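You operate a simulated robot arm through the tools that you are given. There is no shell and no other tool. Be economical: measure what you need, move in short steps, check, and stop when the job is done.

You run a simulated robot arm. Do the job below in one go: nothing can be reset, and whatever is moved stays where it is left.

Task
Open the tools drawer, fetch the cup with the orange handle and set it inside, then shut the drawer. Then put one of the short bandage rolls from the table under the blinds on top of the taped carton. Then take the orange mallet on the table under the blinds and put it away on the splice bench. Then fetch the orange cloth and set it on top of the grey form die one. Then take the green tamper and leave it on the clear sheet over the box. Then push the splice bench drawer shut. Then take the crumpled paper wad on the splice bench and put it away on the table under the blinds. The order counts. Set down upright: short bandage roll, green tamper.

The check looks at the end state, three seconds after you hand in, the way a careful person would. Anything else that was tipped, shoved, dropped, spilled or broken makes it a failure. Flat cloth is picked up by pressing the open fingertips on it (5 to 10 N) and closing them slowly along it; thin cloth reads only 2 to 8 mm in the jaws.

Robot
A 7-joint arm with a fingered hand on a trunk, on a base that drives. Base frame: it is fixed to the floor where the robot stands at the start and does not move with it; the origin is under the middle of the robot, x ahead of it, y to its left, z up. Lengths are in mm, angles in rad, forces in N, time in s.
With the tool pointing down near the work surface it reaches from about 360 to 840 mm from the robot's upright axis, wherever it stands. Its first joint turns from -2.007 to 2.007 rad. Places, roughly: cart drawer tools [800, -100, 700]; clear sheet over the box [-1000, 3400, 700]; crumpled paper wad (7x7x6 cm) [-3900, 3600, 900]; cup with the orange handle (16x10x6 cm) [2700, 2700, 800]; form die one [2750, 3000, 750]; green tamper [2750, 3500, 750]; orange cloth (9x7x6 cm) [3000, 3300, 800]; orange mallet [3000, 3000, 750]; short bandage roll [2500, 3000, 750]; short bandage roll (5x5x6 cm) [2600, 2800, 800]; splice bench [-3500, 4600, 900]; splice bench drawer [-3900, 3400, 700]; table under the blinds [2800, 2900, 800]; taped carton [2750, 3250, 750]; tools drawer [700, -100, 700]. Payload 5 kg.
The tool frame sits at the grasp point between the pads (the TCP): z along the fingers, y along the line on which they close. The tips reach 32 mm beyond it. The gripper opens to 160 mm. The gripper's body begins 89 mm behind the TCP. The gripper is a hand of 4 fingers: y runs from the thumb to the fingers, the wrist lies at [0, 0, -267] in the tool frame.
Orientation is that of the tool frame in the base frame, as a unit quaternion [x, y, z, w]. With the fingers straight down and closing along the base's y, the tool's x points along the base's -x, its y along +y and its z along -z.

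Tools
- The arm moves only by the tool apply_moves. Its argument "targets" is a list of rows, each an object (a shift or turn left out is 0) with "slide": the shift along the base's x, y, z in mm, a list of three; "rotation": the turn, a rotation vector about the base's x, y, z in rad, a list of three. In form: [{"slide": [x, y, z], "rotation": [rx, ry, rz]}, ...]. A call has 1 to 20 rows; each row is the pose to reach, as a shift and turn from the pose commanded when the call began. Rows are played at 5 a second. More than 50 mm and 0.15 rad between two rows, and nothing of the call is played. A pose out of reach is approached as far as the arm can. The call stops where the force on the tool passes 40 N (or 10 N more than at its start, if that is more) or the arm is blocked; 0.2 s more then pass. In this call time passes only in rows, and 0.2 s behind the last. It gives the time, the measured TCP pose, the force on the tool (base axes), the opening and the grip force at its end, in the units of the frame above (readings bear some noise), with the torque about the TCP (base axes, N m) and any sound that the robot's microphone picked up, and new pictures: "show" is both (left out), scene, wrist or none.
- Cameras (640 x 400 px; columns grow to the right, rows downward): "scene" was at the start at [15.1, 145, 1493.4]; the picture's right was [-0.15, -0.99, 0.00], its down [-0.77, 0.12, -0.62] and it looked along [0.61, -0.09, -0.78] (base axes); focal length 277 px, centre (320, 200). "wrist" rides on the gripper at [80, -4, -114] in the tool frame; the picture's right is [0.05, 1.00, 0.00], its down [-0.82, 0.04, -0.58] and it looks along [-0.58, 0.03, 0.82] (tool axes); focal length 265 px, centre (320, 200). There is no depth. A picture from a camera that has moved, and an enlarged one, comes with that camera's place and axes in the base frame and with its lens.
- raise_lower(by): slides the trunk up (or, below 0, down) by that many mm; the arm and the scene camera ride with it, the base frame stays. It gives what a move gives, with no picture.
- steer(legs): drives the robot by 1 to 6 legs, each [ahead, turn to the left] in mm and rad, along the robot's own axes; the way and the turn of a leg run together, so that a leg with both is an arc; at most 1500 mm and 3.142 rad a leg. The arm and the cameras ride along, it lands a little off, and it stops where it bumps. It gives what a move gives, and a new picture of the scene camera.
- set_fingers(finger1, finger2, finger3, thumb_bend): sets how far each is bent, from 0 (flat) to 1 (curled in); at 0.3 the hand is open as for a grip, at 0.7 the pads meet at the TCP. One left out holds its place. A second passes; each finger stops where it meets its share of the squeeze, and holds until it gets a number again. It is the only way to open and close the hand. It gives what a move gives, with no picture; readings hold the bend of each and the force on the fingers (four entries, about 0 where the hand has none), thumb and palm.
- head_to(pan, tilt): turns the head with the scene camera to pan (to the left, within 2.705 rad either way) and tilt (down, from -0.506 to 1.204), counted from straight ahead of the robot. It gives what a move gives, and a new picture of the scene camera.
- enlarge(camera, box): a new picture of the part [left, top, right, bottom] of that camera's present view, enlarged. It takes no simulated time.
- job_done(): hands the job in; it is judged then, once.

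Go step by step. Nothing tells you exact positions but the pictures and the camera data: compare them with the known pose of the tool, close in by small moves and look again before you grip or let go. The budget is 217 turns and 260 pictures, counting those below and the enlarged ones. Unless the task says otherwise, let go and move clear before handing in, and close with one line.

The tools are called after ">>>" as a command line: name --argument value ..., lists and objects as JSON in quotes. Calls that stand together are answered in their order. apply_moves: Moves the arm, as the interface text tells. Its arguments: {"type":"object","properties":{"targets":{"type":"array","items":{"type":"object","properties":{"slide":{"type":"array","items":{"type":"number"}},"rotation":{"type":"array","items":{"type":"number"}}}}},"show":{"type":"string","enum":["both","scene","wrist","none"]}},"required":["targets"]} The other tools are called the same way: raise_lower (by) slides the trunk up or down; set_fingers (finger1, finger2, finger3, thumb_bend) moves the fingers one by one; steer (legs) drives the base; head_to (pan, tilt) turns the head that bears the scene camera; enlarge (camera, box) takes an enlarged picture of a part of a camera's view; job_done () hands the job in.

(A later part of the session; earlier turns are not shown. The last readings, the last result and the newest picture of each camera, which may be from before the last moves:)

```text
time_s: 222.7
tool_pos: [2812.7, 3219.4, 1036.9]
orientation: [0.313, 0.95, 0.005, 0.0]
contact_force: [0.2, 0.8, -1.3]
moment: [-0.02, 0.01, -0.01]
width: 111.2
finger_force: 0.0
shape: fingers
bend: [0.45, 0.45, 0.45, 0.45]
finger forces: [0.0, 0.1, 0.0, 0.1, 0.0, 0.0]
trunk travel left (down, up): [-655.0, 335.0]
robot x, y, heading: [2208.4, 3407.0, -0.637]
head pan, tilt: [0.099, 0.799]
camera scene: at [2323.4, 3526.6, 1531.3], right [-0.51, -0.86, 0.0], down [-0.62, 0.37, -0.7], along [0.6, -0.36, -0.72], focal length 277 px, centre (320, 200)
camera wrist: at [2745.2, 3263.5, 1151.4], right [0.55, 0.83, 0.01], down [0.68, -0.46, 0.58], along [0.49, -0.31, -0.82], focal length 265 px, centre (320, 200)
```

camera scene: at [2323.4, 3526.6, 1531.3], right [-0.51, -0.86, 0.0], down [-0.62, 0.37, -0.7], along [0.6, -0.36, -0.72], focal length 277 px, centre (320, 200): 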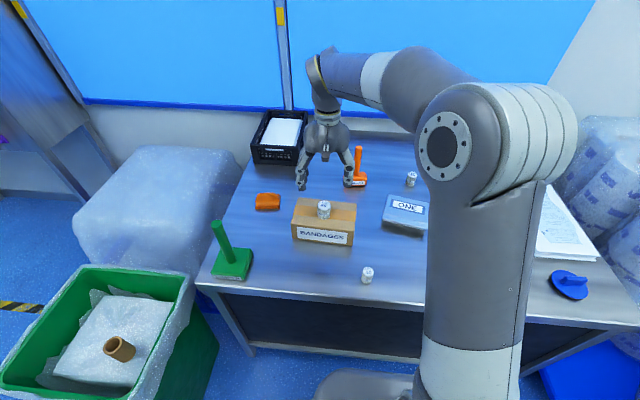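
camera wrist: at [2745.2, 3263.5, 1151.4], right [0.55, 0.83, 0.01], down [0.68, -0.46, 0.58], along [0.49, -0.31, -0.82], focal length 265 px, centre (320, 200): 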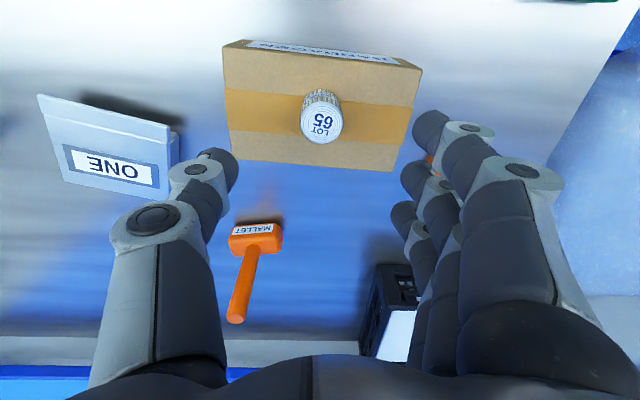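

Roll stands upright on the carton. Next the mallet: standing on its head at about (2960,2987), handle top z≈950. I edge forward 40 mm and move the hand above it.

>>> steer --legs '[[40, 0]]'

>>> apply_moves --targets '[{"slide": [10, -35, 10]}, {"slide": [20, -70, 10]}, {"slide": [35, -110, 10]}, {"slide": [50, -145, 10]}, {"slide": [65, -180, 10]}]'

>>> enlarge --camera "scene" --box '[280, 100, 440, 220]'

```text
time_s: 223.6
tool_pos: [2845.7, 3194.3, 1036.8]
orientation: [0.312, 0.95, 0.005, 0.0]
contact_force: [1.0, 0.4, 0.2]
moment: [0.04, 0.02, 0.06]
width: 110.9
finger_force: 0.0
shape: fingers
bend: [0.45, 0.45, 0.45, 0.45]
finger forces: [0.0, 0.0, 0.1, 0.0, 0.0, 0.1]
trunk travel left (down, up): [-655.0, 335.0]
robot x, y, heading: [2242.9, 3382.2, -0.635]
head pan, tilt: [0.099, 0.799]
camera scene: at [2356.4, 3502.5, 1531.2], right [-0.51, -0.86, 0.0], down [-0.62, 0.37, -0.7], along [0.6, -0.35, -0.72], focal length 277 px, centre (320, 200)
```

scene: 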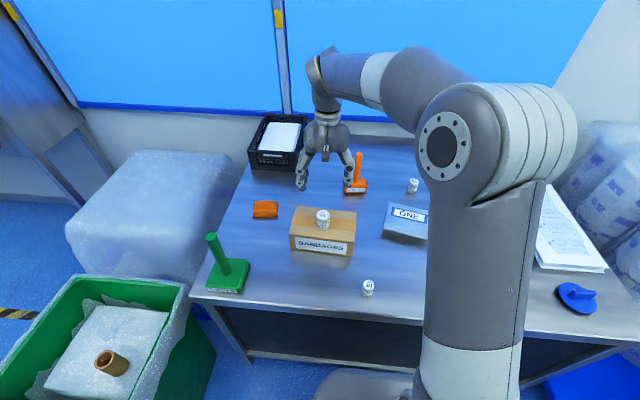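

```text
time_s: 224.8
tool_pos: [2911.4, 3014.8, 1044.2]
orientation: [0.313, 0.95, 0.006, 0.001]
contact_force: [0.7, -1.0, 0.0]
moment: [0.02, 0.03, 0.03]
width: 111.1
finger_force: 0.1
shape: fingers
bend: [0.45, 0.45, 0.45, 0.45]
finger forces: [0.1, 0.1, 0.0, 0.0, 0.1, 0.1]
trunk travel left (down, up): [-655.0, 335.0]
robot x, y, heading: [2241.2, 3383.6, -0.633]
head pan, tilt: [0.099, 0.799]
camera scene: at [2356.3, 3502.4, 1531.3], right [-0.51, -0.86, 0.0], down [-0.62, 0.37, -0.7], along [0.6, -0.35, -0.72], focal length 277 px, centre (320, 200)
camera wrist: at [2843.5, 3059.0, 1159.3], right [0.55, 0.83, 0.01], down [0.68, -0.46, 0.57], along [0.48, -0.31, -0.82], focal length 265 px, centre (320, 200)
```

scene: 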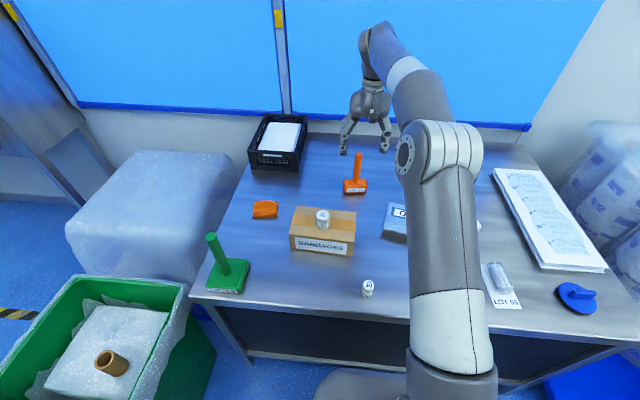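
wrist: 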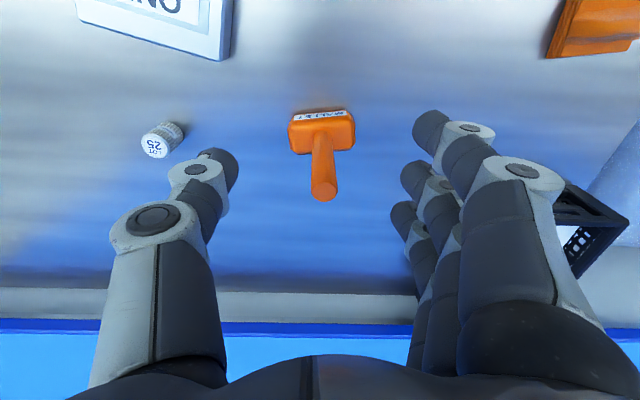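

```text
3.33 times, centred on (360, 160) of scene
camera zoom: at [2356.3, 3502.4, 1531.3], right [-0.51, -0.86, 0.0], down [-0.62, 0.37, -0.7], along [0.6, -0.35, -0.72], focal length 924 px, centre (187, 333)
```

zoom: 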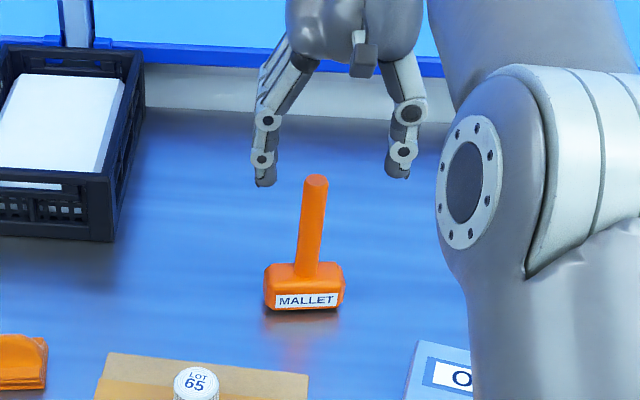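

Handle top is at about (2966,2985,943). I move over it and descend around the handle.

>>> apply_moves --targets '[{"slide": [28, -15, 0]}, {"slide": [55, -30, 0]}, {"slide": [55, -30, -30]}, {"slide": [55, -30, -60]}, {"slide": [55, -30, -90]}]' --show "both"

```text
time_s: 226.0
tool_pos: [2966.8, 2994.0, 955.3]
orientation: [0.313, 0.95, 0.006, 0.002]
contact_force: [-1.1, 0.9, -0.1]
moment: [-0.01, -0.06, -0.02]
width: 111.2
finger_force: 0.1
shape: fingers
bend: [0.45, 0.45, 0.45, 0.45]
finger forces: [0.0, 0.1, 0.0, 0.1, 0.1, 0.0]
out of reach, approached as far as the arm can: row 2, 3, 4, 5
trunk travel left (down, up): [-655.0, 335.0]
robot x, y, heading: [2247.0, 3381.5, -0.636]
head pan, tilt: [0.099, 0.799]
camera scene: at [2355.1, 3502.9, 1531.4], right [-0.51, -0.86, 0.0], down [-0.62, 0.37, -0.7], along [0.6, -0.35, -0.72], focal length 277 px, centre (320, 200)
camera wrist: at [2898.9, 3037.9, 1069.5], right [0.55, 0.83, 0.01], down [0.68, -0.45, 0.58], along [0.49, -0.31, -0.82], focal length 265 px, centre (320, 200)
```

scene: 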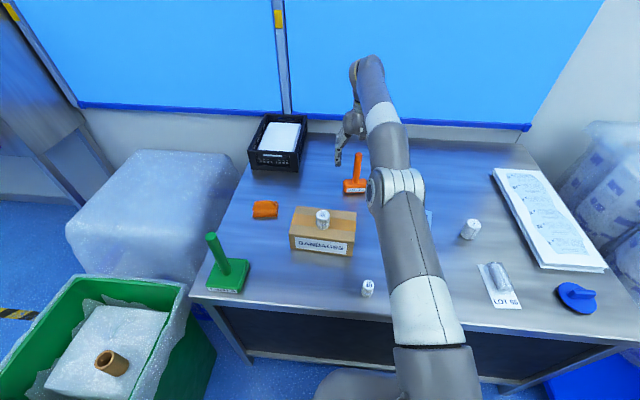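
wrist: 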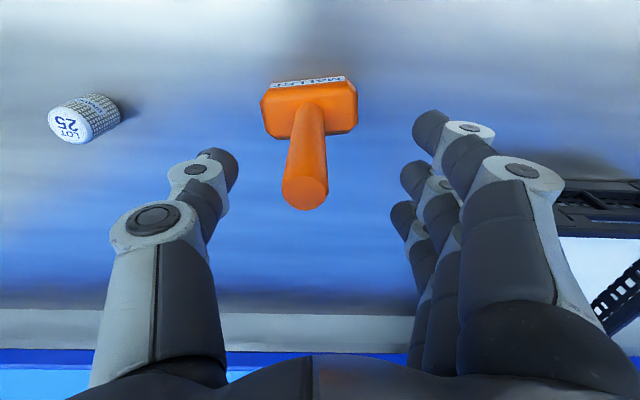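

The handle is within 7 mm of the TCP along the closing line, good enough. I lower with the trunk and close.

>>> raise_lower --by -40

>>> set_fingers --finger1 0.6 --finger2 0.6 --finger3 0.6 --thumb_bend 0.6

>>> set_fingers --finger1 0.72 --finger2 0.74 --finger3 0.72 --thumb_bend 0.74

>>> enlarge --camera "wrist" --box '[0, 0, 640, 400]'

```text
time_s: 226.8
tool_pos: [2967.4, 2992.8, 914.5]
orientation: [0.312, 0.95, 0.006, 0.001]
contact_force: [0.7, 0.7, -0.3]
moment: [0.01, 0.0, -0.04]
width: 111.3
finger_force: 0.1
shape: fingers
bend: [0.45, 0.45, 0.45, 0.45]
finger forces: [0.1, 0.0, 0.0, 0.0, 0.0, 0.0]
trunk travel left (down, up): [-615.0, 375.0]
robot x, y, heading: [2240.0, 3382.6, -0.64]
head pan, tilt: [0.099, 0.799]
```

```text
time_s: 227.8
tool_pos: [2967.5, 2993.8, 914.4]
orientation: [0.313, 0.95, 0.006, 0.002]
contact_force: [-1.0, -0.8, 1.0]
moment: [-0.01, 0.01, -0.05]
width: 54.9
finger_force: 0.0
shape: fingers
bend: [0.6, 0.6, 0.6, 0.6]
finger forces: [0.0, 0.1, 0.0, 0.0, 0.9, 0.0]
trunk travel left (down, up): [-615.0, 375.0]
robot x, y, heading: [2243.6, 3383.4, -0.629]
head pan, tilt: [0.099, 0.799]
```

```text
time_s: 228.8
tool_pos: [2966.9, 2993.3, 913.7]
orientation: [0.311, 0.95, 0.006, 0.001]
contact_force: [-1.2, -0.4, -0.1]
moment: [0.11, -0.07, 0.02]
width: 24.2
finger_force: 10.1
shape: fingers
bend: [0.72, 0.66, 0.72, 0.69]
finger forces: [0.0, 9.2, 0.1, 0.0, 9.6, 0.1]
trunk travel left (down, up): [-615.0, 375.0]
robot x, y, heading: [2240.7, 3383.3, -0.632]
head pan, tilt: [0.099, 0.799]
```

```text
1.00 times, centred on (320, 200) of wrist (not enlarged: the box is as wide or as high as the picture)
camera zoom: at [2899.1, 3038.1, 1029.2], right [0.55, 0.83, 0.01], down [0.68, -0.46, 0.58], along [0.49, -0.31, -0.82], focal length 265 px, centre (320, 200)
```

zoom: 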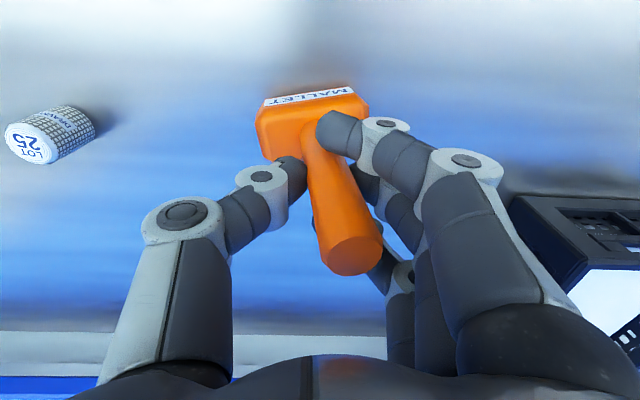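

Gripped. I squeeze firmer and lift.

>>> set_fingers --finger1 0.76 --finger2 0.82 --finger3 0.76 --thumb_bend 0.82

>>> apply_moves --targets '[{"slide": [0, 0, 10]}, {"slide": [0, 0, 30]}, {"slide": [0, 0, 55]}]' --show "both"

```text
time_s: 229.8
tool_pos: [2968.2, 2993.3, 915.3]
orientation: [0.313, 0.95, 0.006, 0.001]
contact_force: [0.3, 0.9, -0.8]
moment: [0.2, -0.1, 0.04]
width: 15.8
finger_force: 10.8
shape: fingers
bend: [0.76, 0.67, 0.76, 0.75]
finger forces: [0.1, 11.4, 0.0, 0.1, 10.7, 0.0]
trunk travel left (down, up): [-615.0, 375.0]
robot x, y, heading: [2238.0, 3383.7, -0.636]
head pan, tilt: [0.099, 0.799]
```

```text
time_s: 230.6
tool_pos: [2966.3, 3009.2, 950.8]
orientation: [0.312, 0.95, 0.006, 0.001]
contact_force: [0.1, -0.5, -3.7]
moment: [-0.01, -0.01, -0.04]
width: 15.7
finger_force: 11.9
shape: fingers
bend: [0.76, 0.67, 0.76, 0.75]
finger forces: [0.0, 11.9, 0.0, 0.0, 11.4, 0.0]
out of reach, approached as far as the arm can: row 2, 3
trunk travel left (down, up): [-615.0, 375.0]
robot x, y, heading: [2242.1, 3386.2, -0.63]
head pan, tilt: [0.099, 0.799]
camera scene: at [2356.4, 3502.5, 1491.2], right [-0.51, -0.86, 0.0], down [-0.62, 0.37, -0.7], along [0.6, -0.35, -0.72], focal length 277 px, centre (320, 200)
camera wrist: at [2897.5, 3052.9, 1064.3], right [0.55, 0.83, 0.01], down [0.68, -0.46, 0.58], along [0.49, -0.31, -0.82], focal length 265 px, centre (320, 200)
```

scene: 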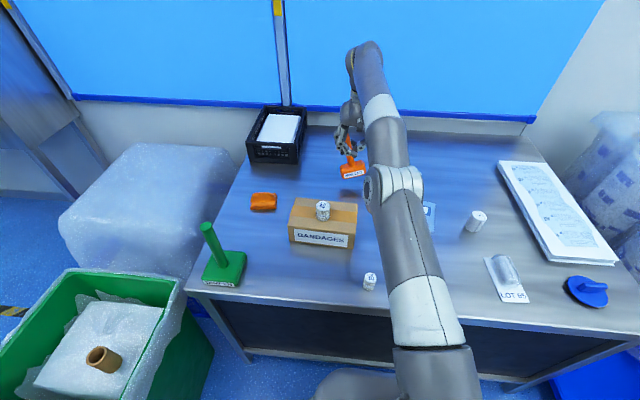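
wrist: 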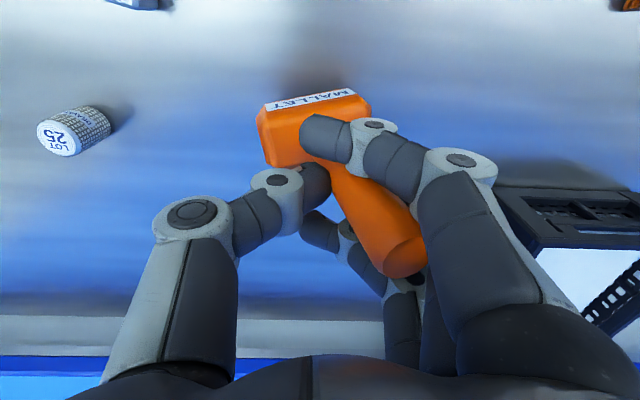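

The mallet is held, tilted somewhat but secure. I raise, retract it close and drive back down the aisle.

>>> raise_lower --by 170

>>> apply_moves --targets '[{"slide": [-30, 22, 0]}, {"slide": [-60, 44, 0]}, {"slide": [-90, 66, 0]}, {"slide": [-120, 88, 0]}, {"slide": [-150, 110, 0]}, {"slide": [-180, 132, 0]}, {"slide": [-210, 154, 0]}, {"slide": [-240, 176, 0]}, {"slide": [-270, 198, 0]}]' --show "wrist"

>>> steer --legs '[[-420, 0], [0, -1.83], [1500, 0], [0, 0.25], [1500, 0]]'

```text
time_s: 232.6
tool_pos: [2965.5, 3008.7, 1119.6]
orientation: [0.313, 0.95, 0.007, 0.002]
contact_force: [0.4, 0.4, -3.3]
moment: [0.03, 0.0, -0.04]
width: 15.5
finger_force: 11.6
shape: fingers
bend: [0.76, 0.67, 0.76, 0.75]
finger forces: [0.0, 12.0, 0.1, 0.0, 11.4, 0.0]
trunk travel left (down, up): [-785.0, 205.0]
robot x, y, heading: [2242.0, 3385.4, -0.628]
head pan, tilt: [0.099, 0.799]
```

```text
time_s: 234.6
tool_pos: [2963.3, 3062.9, 1187.5]
orientation: [0.313, 0.95, 0.007, -0.001]
contact_force: [0.3, 0.0, -2.9]
moment: [0.09, -0.02, -0.03]
width: 15.8
finger_force: 11.8
shape: fingers
bend: [0.76, 0.67, 0.76, 0.75]
finger forces: [0.0, 12.4, 0.0, 0.0, 11.4, 0.0]
out of reach, approached as far as the arm can: row 1, 2, 3, 4, 5, 6, 7, 8, 9
trunk travel left (down, up): [-785.0, 205.0]
robot x, y, heading: [2241.6, 3386.2, -0.637]
head pan, tilt: [0.099, 0.799]
camera wrist: at [2895.7, 3108.6, 1301.4], right [0.55, 0.83, 0.01], down [0.68, -0.46, 0.58], along [0.49, -0.31, -0.82], focal length 265 px, centre (320, 200)
```

wrist: 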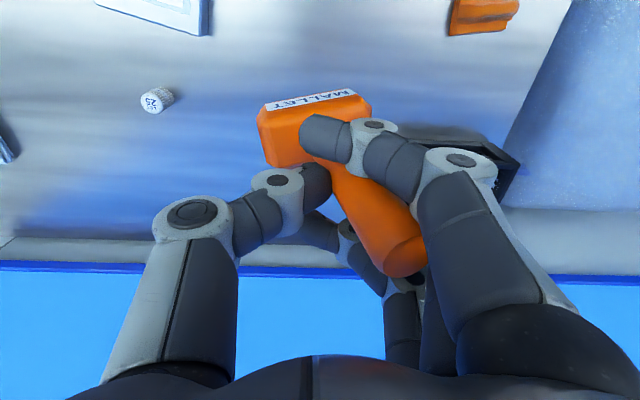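

```text
time_s: 256.4
tool_pos: [-393.8, 712.9, 1186.6]
orientation: [0.885, 0.465, 0.004, 0.006]
contact_force: [0.3, 0.3, -3.2]
moment: [0.02, 0.01, -0.01]
width: 15.3
finger_force: 11.7
shape: fingers
bend: [0.76, 0.66, 0.76, 0.75]
finger forces: [0.0, 12.6, 0.0, 0.1, 11.5, 0.0]
trunk travel left (down, up): [-785.0, 205.0]
robot x, y, heading: [-97.0, 1444.7, -2.175]
head pan, tilt: [0.099, 0.799]
camera scene: at [26.2, 1334.1, 1661.3], right [-0.88, 0.48, 0.0], down [0.35, 0.63, -0.7], along [-0.34, -0.61, -0.72], focal length 277 px, centre (320, 200)
```

scene: 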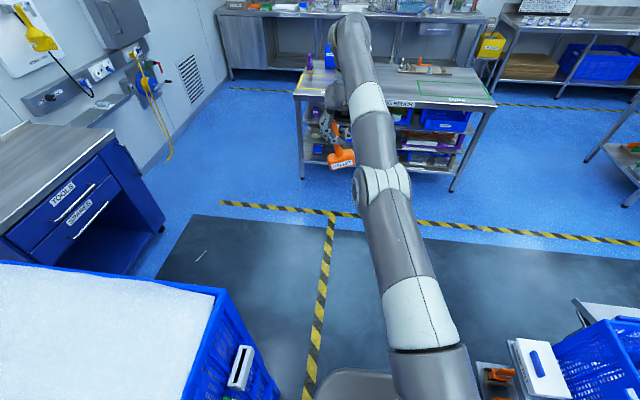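

The arm stayed extended (a reach hiccup), still holding the mallet. I retract it now.

>>> apply_moves --targets '[{"slide": [17, 25, 0]}, {"slide": [34, 49, -10]}, {"slide": [57, 82, -20]}, {"slide": [80, 115, -30]}, {"slide": [102, 148, -40]}, {"slide": [125, 181, -50]}, {"slide": [148, 214, -60]}, {"slide": [171, 247, -70]}]' --show "none"

>>> head_to --pan -1.2 --tilt 0.6

```text
time_s: 258.2
tool_pos: [-337.8, 704.6, 1213.3]
orientation: [0.885, 0.465, 0.004, 0.004]
contact_force: [0.3, -0.9, -3.0]
moment: [0.01, 0.0, -0.02]
width: 15.5
finger_force: 12.0
shape: fingers
bend: [0.76, 0.66, 0.76, 0.75]
finger forces: [0.0, 12.9, 0.1, 0.0, 11.8, 0.1]
out of reach, approached as far as the arm can: row 1, 2, 3, 4, 5, 6, 7, 8
trunk travel left (down, up): [-785.0, 205.0]
robot x, y, heading: [-95.1, 1443.5, -2.174]
head pan, tilt: [0.099, 0.799]
```

```text
time_s: 259.6
tool_pos: [-337.4, 704.4, 1211.8]
orientation: [0.885, 0.465, 0.005, 0.003]
contact_force: [0.1, 0.3, -2.6]
moment: [0.01, 0.01, 0.0]
width: 15.7
finger_force: 12.4
shape: fingers
bend: [0.76, 0.66, 0.76, 0.75]
finger forces: [0.0, 12.9, 0.0, 0.0, 11.7, 0.0]
trunk travel left (down, up): [-785.0, 205.0]
robot x, y, heading: [-103.0, 1446.7, -2.17]
head pan, tilt: [-1.201, 0.6]
camera scene: at [-20.7, 1425.2, 1678.2], right [0.23, 0.97, 0.0], down [0.55, -0.13, -0.83], along [-0.8, 0.19, -0.56], focal length 277 px, centre (320, 200)
```

scene: 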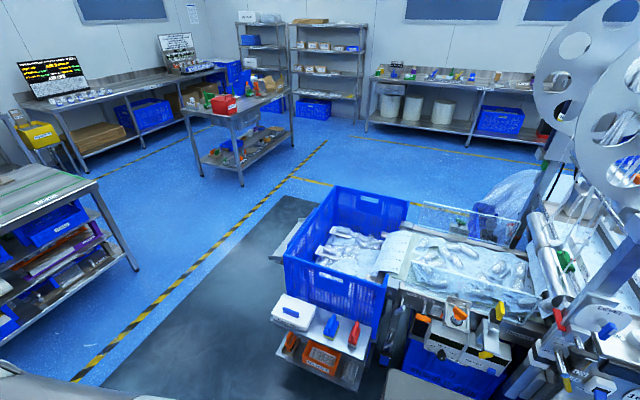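

There's a wide passage around the machine's end, and the splice bench is at the far wall. First I try to free the stretched arm by commanding it lower.

>>> apply_moves --targets '[{"slide": [0, 0, -40]}, {"slide": [0, 0, -80]}, {"slide": [0, 0, -120]}, {"slide": [0, 0, -160]}, {"slide": [0, 0, -200]}]' --show "scene"

```text
time_s: 260.8
tool_pos: [-355.8, 655.4, 1021.0]
orientation: [0.886, 0.465, 0.005, 0.003]
contact_force: [-0.5, 0.1, -3.1]
moment: [0.0, -0.02, 0.01]
width: 15.6
finger_force: 12.3
shape: fingers
bend: [0.76, 0.66, 0.76, 0.75]
finger forces: [0.0, 12.9, 0.0, 0.1, 11.7, 0.0]
out of reach, approached as far as the arm can: row 1, 2, 3, 4, 5
trunk travel left (down, up): [-785.0, 205.0]
robot x, y, heading: [-98.1, 1444.4, -2.173]
head pan, tilt: [-1.201, 0.6]
camera scene: at [-21.0, 1424.1, 1678.2], right [0.23, 0.97, 0.0], down [0.55, -0.13, -0.83], along [-0.8, 0.19, -0.56], focal length 277 px, centre (320, 200)
```

scene: 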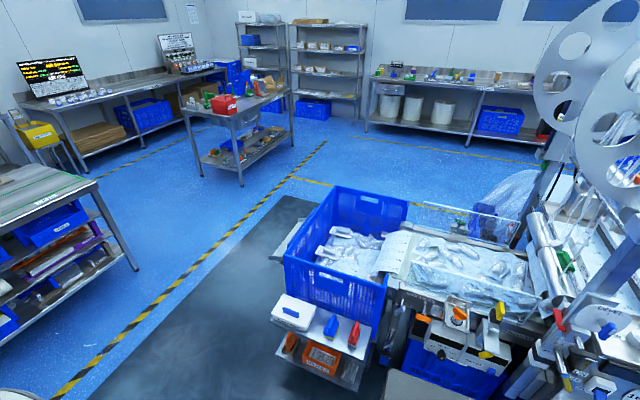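

>>> apply_moves --targets '[{"slide": [33, -23, 0]}, {"slide": [66, -46, 0]}, {"slide": [99, -68, 0]}, {"slide": [132, -91, 0]}, {"slide": [164, -114, 0]}]' --show "none"

>>> apply_moves --targets '[{"slide": [0, 0, 0]}, {"slide": [0, 0, 0]}, {"slide": [0, 0, 0]}, {"slide": [0, 0, 0]}, {"slide": [0, 0, 0]}]' --show "none"

```text
time_s: 262.0
tool_pos: [-198.5, 620.6, 1023.4]
orientation: [0.885, 0.465, 0.003, 0.005]
contact_force: [0.1, 0.1, -3.3]
moment: [0.0, 0.0, -0.02]
width: 15.5
finger_force: 12.4
shape: fingers
bend: [0.76, 0.65, 0.76, 0.76]
finger forces: [0.1, 12.7, 0.0, 0.0, 12.2, 0.0]
out of reach, approached as far as the arm can: row 1, 2, 3, 4, 5
trunk travel left (down, up): [-785.0, 205.0]
robot x, y, heading: [-101.4, 1443.6, -2.178]
head pan, tilt: [-1.201, 0.6]
```

```text
time_s: 263.2
tool_pos: [-199.7, 621.5, 1022.4]
orientation: [0.885, 0.466, 0.004, 0.005]
contact_force: [-0.5, 0.2, -2.1]
moment: [-0.02, 0.04, 0.0]
width: 15.5
finger_force: 12.9
shape: fingers
bend: [0.76, 0.65, 0.76, 0.76]
finger forces: [0.0, 12.7, 0.1, 0.0, 12.1, 0.0]
trunk travel left (down, up): [-785.0, 205.0]
robot x, y, heading: [-97.3, 1446.6, -2.17]
head pan, tilt: [-1.201, 0.6]
```

>>> apply_moves --targets '[{"slide": [5, 20, 0]}, {"slide": [10, 40, 0]}, {"slide": [15, 60, 0]}, {"slide": [20, 80, 0]}]' --show "none"

```text
time_s: 264.2
tool_pos: [-189.5, 625.1, 1029.4]
orientation: [0.885, 0.465, 0.005, 0.003]
contact_force: [0.1, 0.2, -2.6]
moment: [-0.03, 0.02, -0.02]
width: 15.3
finger_force: 13.4
shape: fingers
bend: [0.76, 0.65, 0.76, 0.76]
finger forces: [0.0, 12.9, 0.0, 0.1, 12.2, 0.0]
out of reach, approached as far as the arm can: row 1, 2, 3, 4
trunk travel left (down, up): [-785.0, 205.0]
robot x, y, heading: [-96.1, 1446.1, -2.169]
head pan, tilt: [-1.201, 0.6]
```

The elbow appears locked straight. I hold an inward target for longer with a pitch change, to let it fold.

>>> apply_moves --targets '[{"slide": [5, 45, -20], "rotation": [0.1, -0.07, 0]}, {"slide": [10, 90, -40], "rotation": [0.2, -0.14, 0]}, {"slide": [15, 135, -60], "rotation": [0.3, -0.21, 0]}, {"slide": [20, 180, -80], "rotation": [0.3, -0.21, 0]}, {"slide": [25, 225, -100], "rotation": [0.3, -0.21, 0]}, {"slide": [30, 270, -120], "rotation": [0.3, -0.21, 0]}, {"slide": [30, 270, -120], "rotation": [0.3, -0.21, 0.1]}, {"slide": [30, 270, -120], "rotation": [0.3, -0.21, 0.2]}, {"slide": [30, 270, -120], "rotation": [0.3, -0.21, 0.1]}, {"slide": [30, 270, -120], "rotation": [0.3, -0.21, 0]}, {"slide": [30, 270, -120], "rotation": [0.2, -0.14, 0]}, {"slide": [30, 270, -120], "rotation": [0.1, -0.07, 0]}, {"slide": [30, 270, -120]}]' --show "none"

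```text
time_s: 267.0
tool_pos: [-172.7, 618.5, 905.5]
orientation: [0.885, 0.466, 0.007, -0.002]
contact_force: [0.8, -0.2, -2.6]
moment: [0.0, 0.05, -0.01]
width: 15.4
finger_force: 12.9
shape: fingers
bend: [0.76, 0.65, 0.76, 0.76]
finger forces: [0.2, 13.0, 0.0, 0.0, 12.0, 0.1]
out of reach, approached as far as the arm can: row 1, 2, 3, 4, 5, 6, 7, 8, 9, 10, 11, 12, 13
trunk travel left (down, up): [-785.0, 205.0]
robot x, y, heading: [-97.5, 1443.7, -2.171]
head pan, tilt: [-1.201, 0.6]
```

>>> head_to --pan 0.0 --tilt 0.8

```text
time_s: 268.4
tool_pos: [-174.8, 618.3, 905.4]
orientation: [0.886, 0.464, 0.009, -0.003]
contact_force: [-1.0, 0.4, -3.9]
moment: [0.0, 0.0, 0.02]
width: 15.5
finger_force: 12.7
shape: fingers
bend: [0.76, 0.65, 0.76, 0.76]
finger forces: [0.1, 13.0, 0.1, 0.1, 12.0, 0.0]
trunk travel left (down, up): [-785.0, 205.0]
robot x, y, heading: [-98.8, 1446.8, -2.173]
head pan, tilt: [0.0, 0.799]
camera scene: at [19.8, 1338.4, 1661.3], right [-0.82, 0.57, 0.0], down [0.41, 0.59, -0.7], along [-0.4, -0.57, -0.72], focal length 277 px, centre (320, 200)
```

scene: 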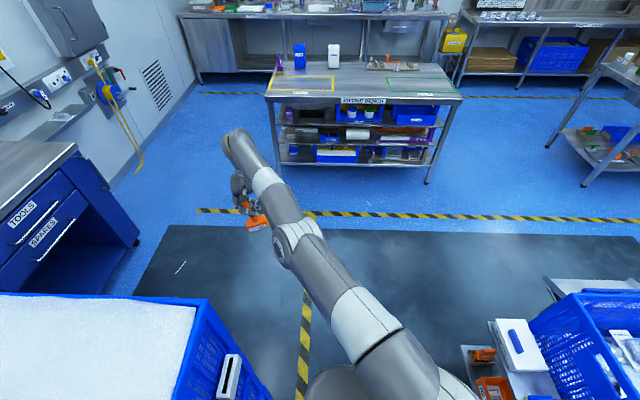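

The elbow may have slipped past straight to its other limit. I stretch outward fully, then retract.

>>> apply_moves --targets '[{"slide": [-4, -40, 0]}, {"slide": [-8, -80, 0]}, {"slide": [-12, -120, 0]}, {"slide": [-12, -120, 0]}, {"slide": [-8, -80, 0]}, {"slide": [-4, -40, 0]}, {"slide": [0, 0, 0]}, {"slide": [4, 40, 0]}, {"slide": [8, 80, 0]}, {"slide": [12, 120, 0]}, {"slide": [16, 160, 0]}]' --show "none"

```text
time_s: 270.8
tool_pos: [-173.2, 614.4, 904.4]
orientation: [0.885, 0.465, 0.004, 0.004]
contact_force: [0.4, 0.1, -3.0]
moment: [0.01, -0.04, -0.03]
width: 15.1
finger_force: 12.8
shape: fingers
bend: [0.76, 0.65, 0.76, 0.77]
finger forces: [0.1, 13.0, 0.0, 0.0, 12.2, 0.0]
out of reach, approached as far as the arm can: row 1, 2, 3, 4, 5, 6, 7, 8, 9, 10, 11
trunk travel left (down, up): [-785.0, 205.0]
robot x, y, heading: [-96.7, 1442.8, -2.176]
head pan, tilt: [0.0, 0.799]
```

Still stuck. I try pitching the fingers outward, which needs the elbow to bend.

>>> apply_moves --targets '[{"slide": [0, 0, 0], "rotation": [-0.115, 0.08, 0]}, {"slide": [0, 0, 0], "rotation": [-0.23, 0.16, 0]}, {"slide": [0, 0, 0], "rotation": [-0.345, 0.24, 0]}, {"slide": [0, 0, 0], "rotation": [-0.46, 0.32, 0]}, {"slide": [0, 0, 0], "rotation": [-0.575, 0.4, 0]}, {"slide": [2, 20, 0], "rotation": [-0.575, 0.4, 0]}, {"slide": [4, 40, 0], "rotation": [-0.575, 0.4, 0]}, {"slide": [8, 80, 0], "rotation": [-0.575, 0.4, 0]}]' --show "scene"

```text
time_s: 272.6
tool_pos: [-149.6, 479.2, 890.9]
orientation: [0.831, 0.439, -0.3, 0.162]
contact_force: [-0.8, 0.4, -3.2]
moment: [0.16, -0.08, -0.03]
width: 15.3
finger_force: 12.5
shape: fingers
bend: [0.76, 0.65, 0.76, 0.77]
finger forces: [0.0, 13.1, 0.0, 0.0, 12.1, 0.0]
out of reach, approached as far as the arm can: row 1, 2, 3, 4, 5, 6, 7, 8
trunk travel left (down, up): [-785.0, 205.0]
robot x, y, heading: [-98.1, 1446.7, -2.17]
head pan, tilt: [0.0, 0.799]
camera scene: at [19.6, 1338.3, 1661.3], right [-0.82, 0.57, 0.0], down [0.41, 0.59, -0.7], along [-0.39, -0.57, -0.72], focal length 277 px, centre (320, 200)
```

scene: 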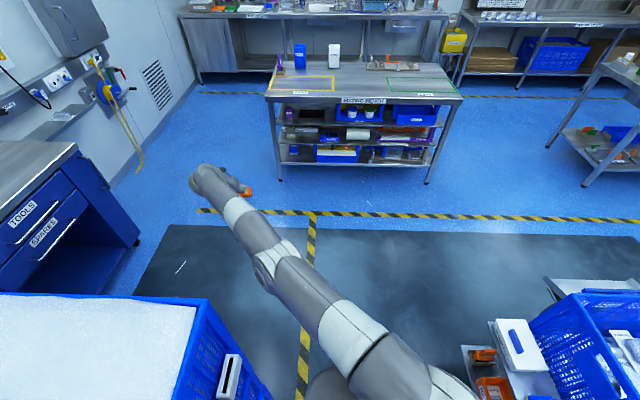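

Only the wrist gave way. I'll try a yaw turn of the hand to free whichever joint is at its stop.

>>> apply_moves --targets '[{"rotation": [0, 0, 0.14]}, {"rotation": [0, 0, 0.28]}, {"rotation": [0, 0, 0.42]}, {"rotation": [0, 0, 0.56]}, {"rotation": [0, 0, 0.7]}]' --show "none"

>>> apply_moves --targets '[{"slide": [10, 30, 0]}, {"slide": [20, 60, 0]}, {"slide": [30, 90, 0]}]' --show "none"

```text
time_s: 273.8
tool_pos: [-151.3, 449.2, 884.0]
orientation: [0.63, 0.698, -0.225, 0.255]
contact_force: [0.5, 0.5, -3.1]
moment: [0.14, 0.03, 0.03]
width: 15.5
finger_force: 12.7
shape: fingers
bend: [0.76, 0.65, 0.76, 0.77]
finger forces: [0.0, 13.3, 0.0, 0.1, 12.3, 0.1]
out of reach, approached as far as the arm can: row 1, 2, 3, 4, 5
trunk travel left (down, up): [-785.0, 205.0]
robot x, y, heading: [-97.0, 1443.4, -2.173]
head pan, tilt: [0.0, 0.799]
```

```text
time_s: 274.6
tool_pos: [-129.3, 535.3, 886.1]
orientation: [0.632, 0.693, -0.231, 0.258]
contact_force: [3.5, 16.6, -20.7]
moment: [-1.16, 0.21, -0.05]
width: 15.8
finger_force: 16.2
shape: fingers
bend: [0.76, 0.65, 0.76, 0.79]
finger forces: [10.9, 7.7, 4.7, 0.0, 9.1, 0.0]
out of reach, approached as far as the arm can: row 1
trunk travel left (down, up): [-785.0, 205.0]
robot x, y, heading: [-97.0, 1447.1, -2.171]
head pan, tilt: [0.0, 0.799]
```

Freed - it retracts again. But there's a contact force; I look.

>>> apply_moves --targets '[{"slide": [0, 0, 10]}]' --show "both"

```text
time_s: 275.0
tool_pos: [-122.6, 538.4, 893.8]
orientation: [0.63, 0.697, -0.227, 0.256]
contact_force: [0.0, 0.9, -3.5]
moment: [0.1, 0.03, 0.01]
width: 15.7
finger_force: 14.1
shape: fingers
bend: [0.76, 0.65, 0.76, 0.79]
finger forces: [5.2, 9.9, 3.5, 0.0, 10.3, 0.0]
trunk travel left (down, up): [-785.0, 205.0]
robot x, y, heading: [-97.7, 1447.4, -2.175]
head pan, tilt: [0.0, 0.799]
camera scene: at [18.8, 1338.1, 1661.3], right [-0.82, 0.57, 0.0], down [0.41, 0.59, -0.7], along [-0.39, -0.57, -0.72], focal length 277 px, centre (320, 200)
camera wrist: at [-141.2, 673.0, 929.7], right [0.99, 0.14, -0.03], down [0.06, -0.25, 0.97], along [0.13, -0.96, -0.25], focal length 265 px, centre (320, 200)
```

scene: 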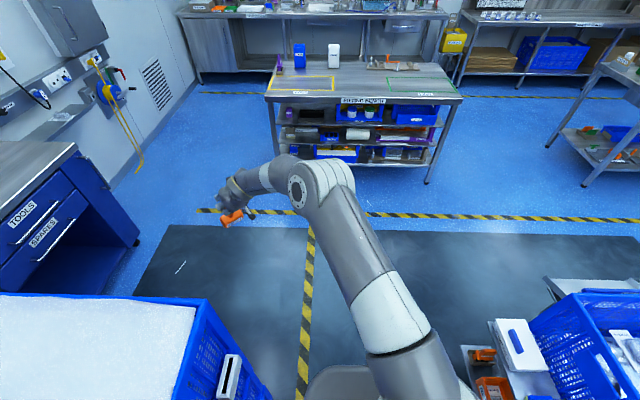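
wrist: 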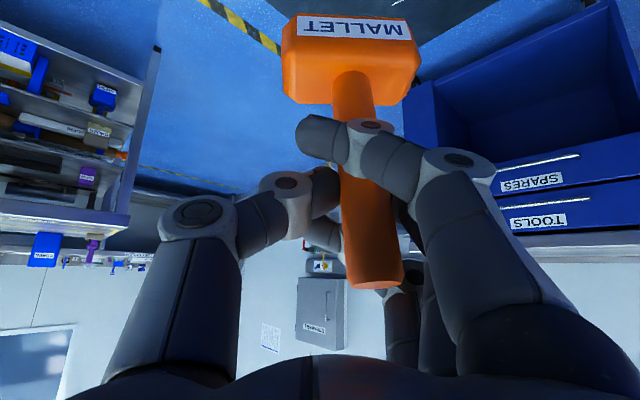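

The elbow is bent again and the mallet is secure. I bring the hand upright and closer to the body.

>>> apply_moves --targets '[{"slide": [-10, 40, 8], "rotation": [0.053, 0.006, 0]}, {"slide": [-25, 80, 16], "rotation": [0.107, 0.012, 0]}, {"slide": [-43, 120, 24], "rotation": [0.16, 0.018, 0]}, {"slide": [-62, 160, 32], "rotation": [0.214, 0.023, 0]}, {"slide": [-82, 200, 40], "rotation": [0.267, 0.029, 0]}, {"slide": [-102, 240, 48], "rotation": [0.32, 0.035, 0]}, {"slide": [-123, 280, 56], "rotation": [0.374, 0.041, 0]}, {"slide": [-144, 320, 64], "rotation": [0.427, 0.047, 0]}, {"slide": [-164, 360, 72], "rotation": [0.48, 0.053, 0]}, {"slide": [-185, 400, 80], "rotation": [0.534, 0.058, 0]}, {"slide": [-205, 440, 88], "rotation": [0.587, 0.064, 0]}, {"slide": [-225, 478, 94], "rotation": [0.641, 0.07, 0]}, {"slide": [-246, 513, 100], "rotation": [0.694, 0.076, 0]}]' --show "both"

```text
time_s: 277.8
tool_pos: [-367.1, 1049.2, 994.3]
orientation: [0.671, 0.742, 0.001, 0.0]
contact_force: [0.7, 0.0, -3.6]
moment: [-0.17, 0.02, 0.01]
width: 15.8
finger_force: 14.1
shape: fingers
bend: [0.76, 0.65, 0.76, 0.79]
finger forces: [4.4, 11.5, 1.7, 0.1, 10.2, 0.0]
trunk travel left (down, up): [-785.0, 205.0]
robot x, y, heading: [-97.2, 1445.2, -2.175]
head pan, tilt: [0.0, 0.799]
camera scene: at [19.3, 1339.5, 1661.3], right [-0.82, 0.57, 0.0], down [0.41, 0.59, -0.7], along [-0.39, -0.57, -0.72], focal length 277 px, centre (320, 200)
camera wrist: at [-379.4, 1131.2, 1110.1], right [0.99, 0.15, 0.0], down [0.12, -0.81, 0.58], along [0.09, -0.57, -0.82], focal length 265 px, centre (320, 200)
```

scene: 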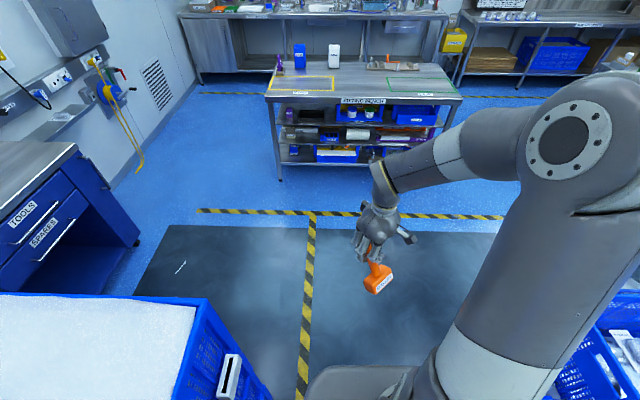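
wrist: 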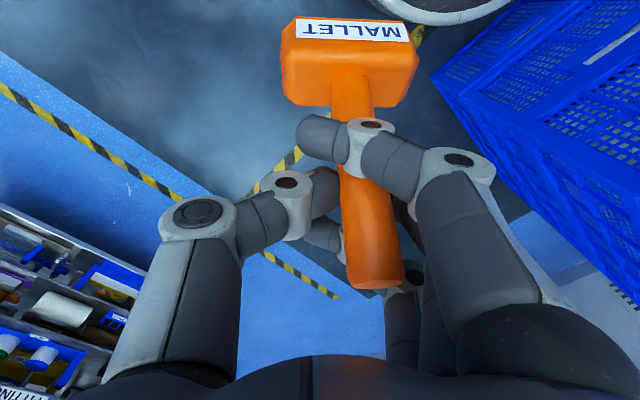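

Now I drive to the gap past the machine's end and turn toward the splice bench.

>>> steer --legs '[[0, -0.08], [955, 0], [0, -1.52]]'

>>> head_to --pan 0.2 --tilt 0.5

```text
time_s: 287.0
tool_pos: [-1095.7, 964.2, 995.3]
orientation: [0.999, 0.047, 0.0, 0.001]
contact_force: [0.2, -0.1, -3.1]
moment: [0.09, 0.16, 0.0]
width: 15.8
finger_force: 12.9
shape: fingers
bend: [0.76, 0.65, 0.76, 0.79]
finger forces: [3.7, 11.2, 1.3, 0.1, 10.1, 0.1]
trunk travel left (down, up): [-785.0, 205.0]
robot x, y, heading: [-702.8, 692.3, 2.538]
head pan, tilt: [0.0, 0.799]
camera scene: at [-807.4, 576.9, 1661.3], right [0.57, 0.82, 0.0], down [0.59, -0.41, -0.7], along [-0.57, 0.4, -0.72], focal length 277 px, centre (320, 200)
```

scene: 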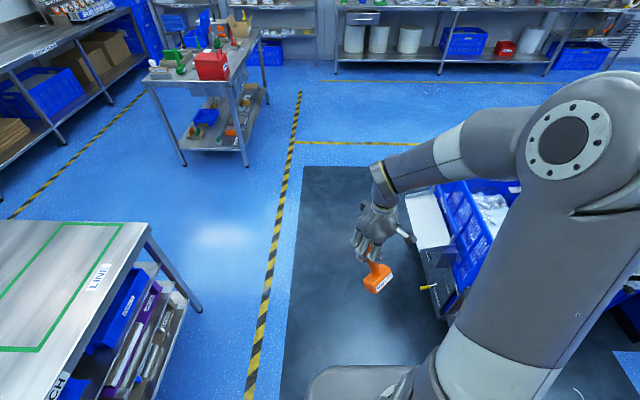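

```text
time_s: 287.8
tool_pos: [-1096.1, 964.9, 994.9]
orientation: [0.999, 0.048, 0.0, 0.002]
contact_force: [0.5, -0.7, -2.9]
moment: [0.05, 0.13, -0.03]
width: 15.9
finger_force: 13.3
shape: fingers
bend: [0.76, 0.65, 0.76, 0.79]
finger forces: [3.8, 11.1, 1.3, 0.1, 10.1, 0.0]
trunk travel left (down, up): [-785.0, 205.0]
robot x, y, heading: [-697.8, 692.8, 2.533]
head pan, tilt: [0.201, 0.499]
camera scene: at [-824.8, 566.8, 1687.2], right [0.4, 0.92, 0.0], down [0.44, -0.19, -0.88], along [-0.81, 0.35, -0.48], focal length 277 px, centre (320, 200)
```

scene: 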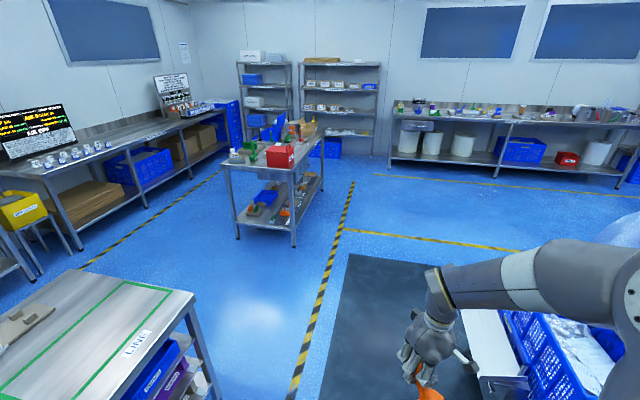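

I veer slightly left for clearance, then drive across to the splice bench.

>>> steer --legs '[[0, 0.25], [500, 0], [0, -0.3], [1500, 0], [900, 0]]'

>>> head_to --pan 0.0 --tilt 0.5

```text
time_s: 303.9
tool_pos: [-3404.0, 2645.7, 995.8]
orientation: [1.0, 0.019, 0.0, 0.001]
contact_force: [-0.4, 0.7, -3.8]
moment: [0.03, 0.12, 0.02]
width: 15.8
finger_force: 13.5
shape: fingers
bend: [0.76, 0.65, 0.76, 0.79]
finger forces: [4.2, 11.1, 1.4, 0.0, 10.1, 0.1]
trunk travel left (down, up): [-785.0, 205.0]
robot x, y, heading: [-3024.3, 2352.4, 2.477]
head pan, tilt: [0.201, 0.499]
camera scene: at [-3156.8, 2233.1, 1687.2], right [0.45, 0.89, 0.0], down [0.43, -0.21, -0.88], along [-0.78, 0.39, -0.48], focal length 277 px, centre (320, 200)
```

scene: 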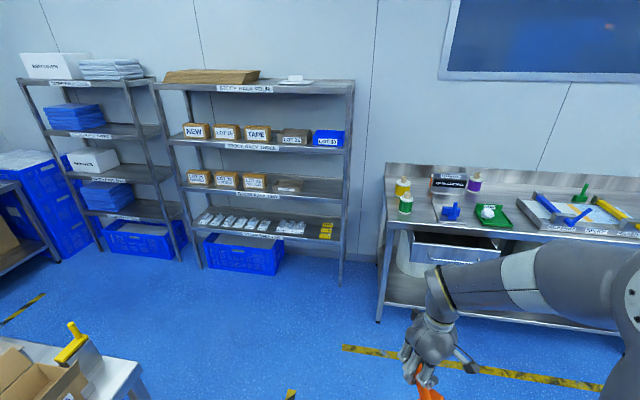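

```text
time_s: 304.6
tool_pos: [-3403.4, 2644.8, 995.1]
orientation: [1.0, 0.02, 0.0, 0.001]
contact_force: [-0.5, -0.1, -3.1]
moment: [0.07, 0.13, 0.0]
width: 15.7
finger_force: 13.7
shape: fingers
bend: [0.76, 0.65, 0.76, 0.79]
finger forces: [4.2, 11.2, 1.3, 0.0, 10.1, 0.0]
trunk travel left (down, up): [-785.0, 205.0]
robot x, y, heading: [-3026.6, 2351.1, 2.478]
head pan, tilt: [0.0, 0.499]
camera scene: at [-3146.8, 2248.2, 1687.3], right [0.62, 0.79, 0.0], down [0.38, -0.3, -0.88], along [-0.69, 0.54, -0.48], focal length 277 px, centre (320, 200)
```

scene: 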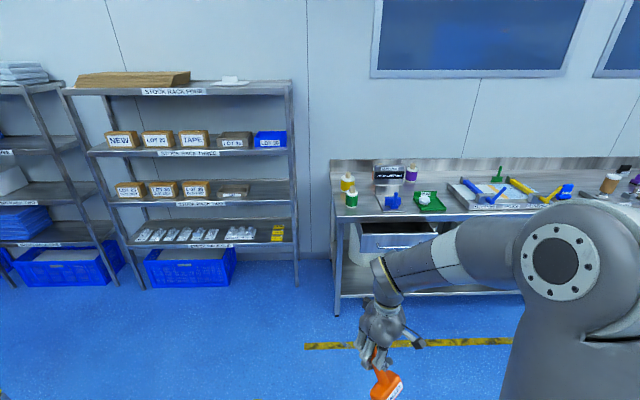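

The bench is ahead; the wad sits in a green tray near (-3886,3617), the drawer stands open below. I move closer to the bench's middle.

>>> steer --legs '[[0, -0.618], [903, 0], [0, 0.648]]'

>>> head_to --pan 0.1 --tilt 0.7

>>> head_to --pan -0.6 --tilt 0.6

```text
time_s: 312.8
tool_pos: [-3660.6, 3511.5, 995.9]
orientation: [0.999, 0.032, 0.0, 0.0]
contact_force: [0.2, -0.8, -3.2]
moment: [0.08, 0.14, -0.03]
width: 15.8
finger_force: 12.6
shape: fingers
bend: [0.76, 0.65, 0.76, 0.79]
finger forces: [3.6, 10.8, 1.1, 0.0, 9.9, 0.1]
trunk travel left (down, up): [-785.0, 205.0]
robot x, y, heading: [-3275.5, 3229.0, 2.501]
head pan, tilt: [0.0, 0.499]
camera scene: at [-3394.3, 3120.3, 1687.2], right [0.6, 0.8, 0.0], down [0.38, -0.29, -0.88], along [-0.7, 0.52, -0.48], focal length 277 px, centre (320, 200)
```

scene: 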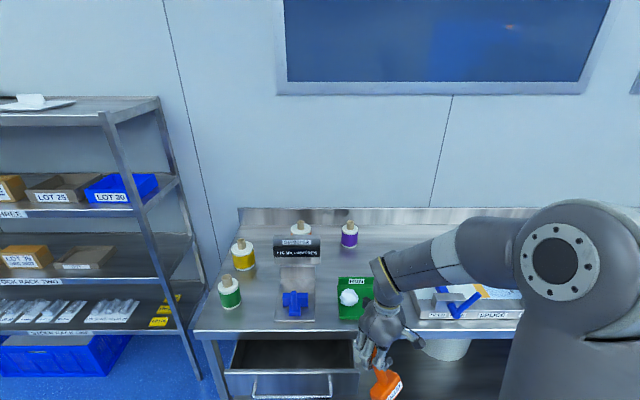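

```text
time_s: 313.6
tool_pos: [-3660.8, 3511.4, 993.8]
orientation: [0.999, 0.033, 0.001, 0.0]
contact_force: [0.5, 0.9, -2.7]
moment: [0.03, 0.09, 0.01]
width: 15.9
finger_force: 12.5
shape: fingers
bend: [0.76, 0.65, 0.76, 0.79]
finger forces: [3.5, 10.7, 1.2, 0.0, 10.0, 0.0]
trunk travel left (down, up): [-785.0, 205.0]
robot x, y, heading: [-3276.8, 3227.6, 2.501]
head pan, tilt: [0.099, 0.7]
camera scene: at [-3394.0, 3110.0, 1669.6], right [0.51, 0.86, 0.0], down [0.55, -0.33, -0.77], along [-0.66, 0.39, -0.64], focal length 277 px, centre (320, 200)
```

scene: 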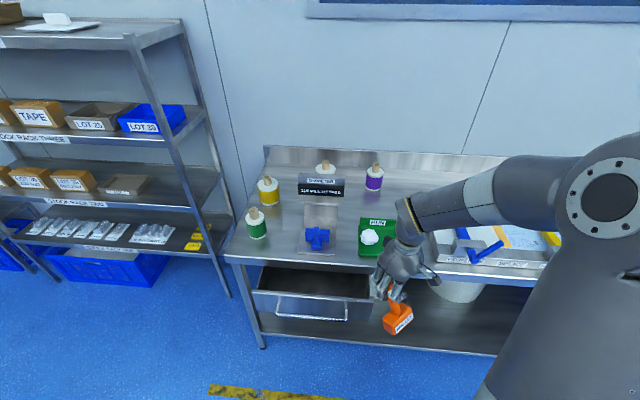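

```text
time_s: 314.6
tool_pos: [-3661.1, 3510.9, 995.1]
orientation: [0.999, 0.033, 0.0, 0.0]
contact_force: [-0.2, -0.5, -3.3]
moment: [0.01, 0.15, 0.0]
width: 15.8
finger_force: 12.5
shape: fingers
bend: [0.76, 0.65, 0.76, 0.79]
finger forces: [3.5, 10.8, 1.2, 0.1, 9.9, 0.0]
trunk travel left (down, up): [-785.0, 205.0]
robot x, y, heading: [-3273.3, 3227.0, 2.503]
head pan, tilt: [-0.6, 0.6]
camera scene: at [-3349.9, 3149.9, 1678.2], right [0.95, 0.33, 0.0], down [0.18, -0.53, -0.82], along [-0.27, 0.78, -0.57], focal length 277 px, centre (320, 200)
```

scene: 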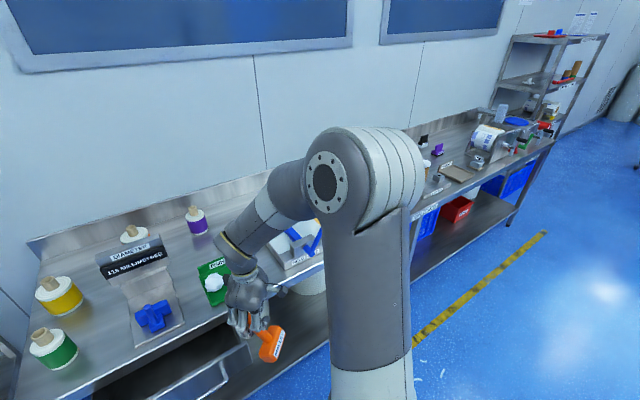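

I shift further right along the bench to see the free stretch beyond the grey tray.

>>> steer --legs '[[0, -1.565], [650, 0], [0, 1.571]]'

>>> head_to --pan 0.1 --tilt 0.7

```text
time_s: 325.9
tool_pos: [-3262.3, 4046.2, 995.3]
orientation: [1.0, 0.028, 0.0, 0.0]
contact_force: [0.4, -0.4, -3.8]
moment: [0.03, 0.15, 0.02]
width: 15.8
finger_force: 11.0
shape: fingers
bend: [0.76, 0.65, 0.76, 0.79]
finger forces: [2.2, 10.1, 1.0, 0.1, 9.5, 0.0]
trunk travel left (down, up): [-785.0, 205.0]
robot x, y, heading: [-2879.0, 3762.1, 2.492]
head pan, tilt: [-0.6, 0.6]
camera scene: at [-2954.3, 3682.9, 1678.2], right [0.95, 0.32, 0.0], down [0.18, -0.54, -0.83], along [-0.26, 0.78, -0.56], focal length 277 px, centre (320, 200)
```

scene: 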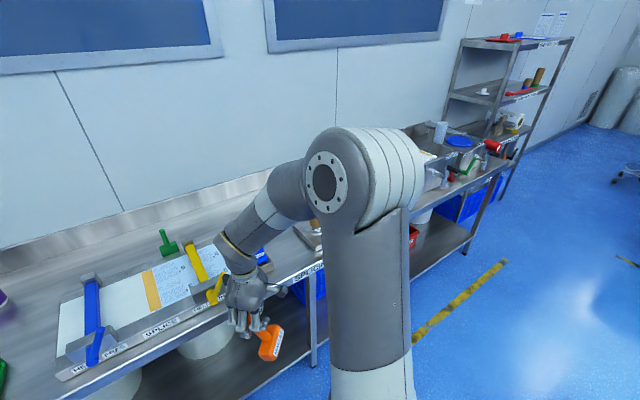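

```text
time_s: 327.0
tool_pos: [-3263.1, 4047.2, 995.9]
orientation: [1.0, 0.027, 0.001, 0.001]
contact_force: [0.2, 0.4, -3.7]
moment: [0.02, 0.08, 0.01]
width: 15.9
finger_force: 11.3
shape: fingers
bend: [0.76, 0.65, 0.76, 0.79]
finger forces: [2.2, 10.1, 0.8, 0.0, 9.6, 0.0]
trunk travel left (down, up): [-785.0, 205.0]
robot x, y, heading: [-2878.1, 3758.7, 2.495]
head pan, tilt: [0.099, 0.7]
camera scene: at [-2998.7, 3643.6, 1669.6], right [0.52, 0.85, 0.0], down [0.55, -0.34, -0.76], along [-0.65, 0.4, -0.64], focal length 277 px, centre (320, 200)
```

scene: 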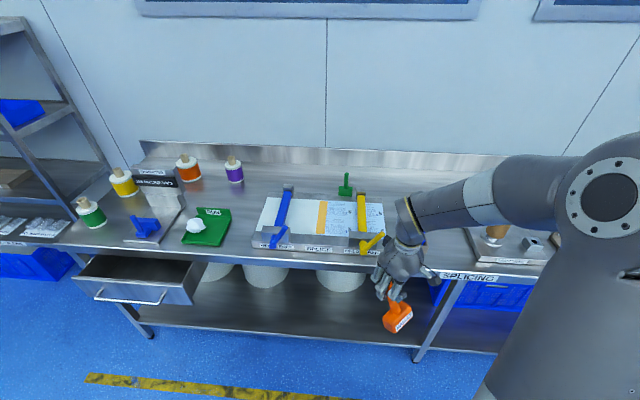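

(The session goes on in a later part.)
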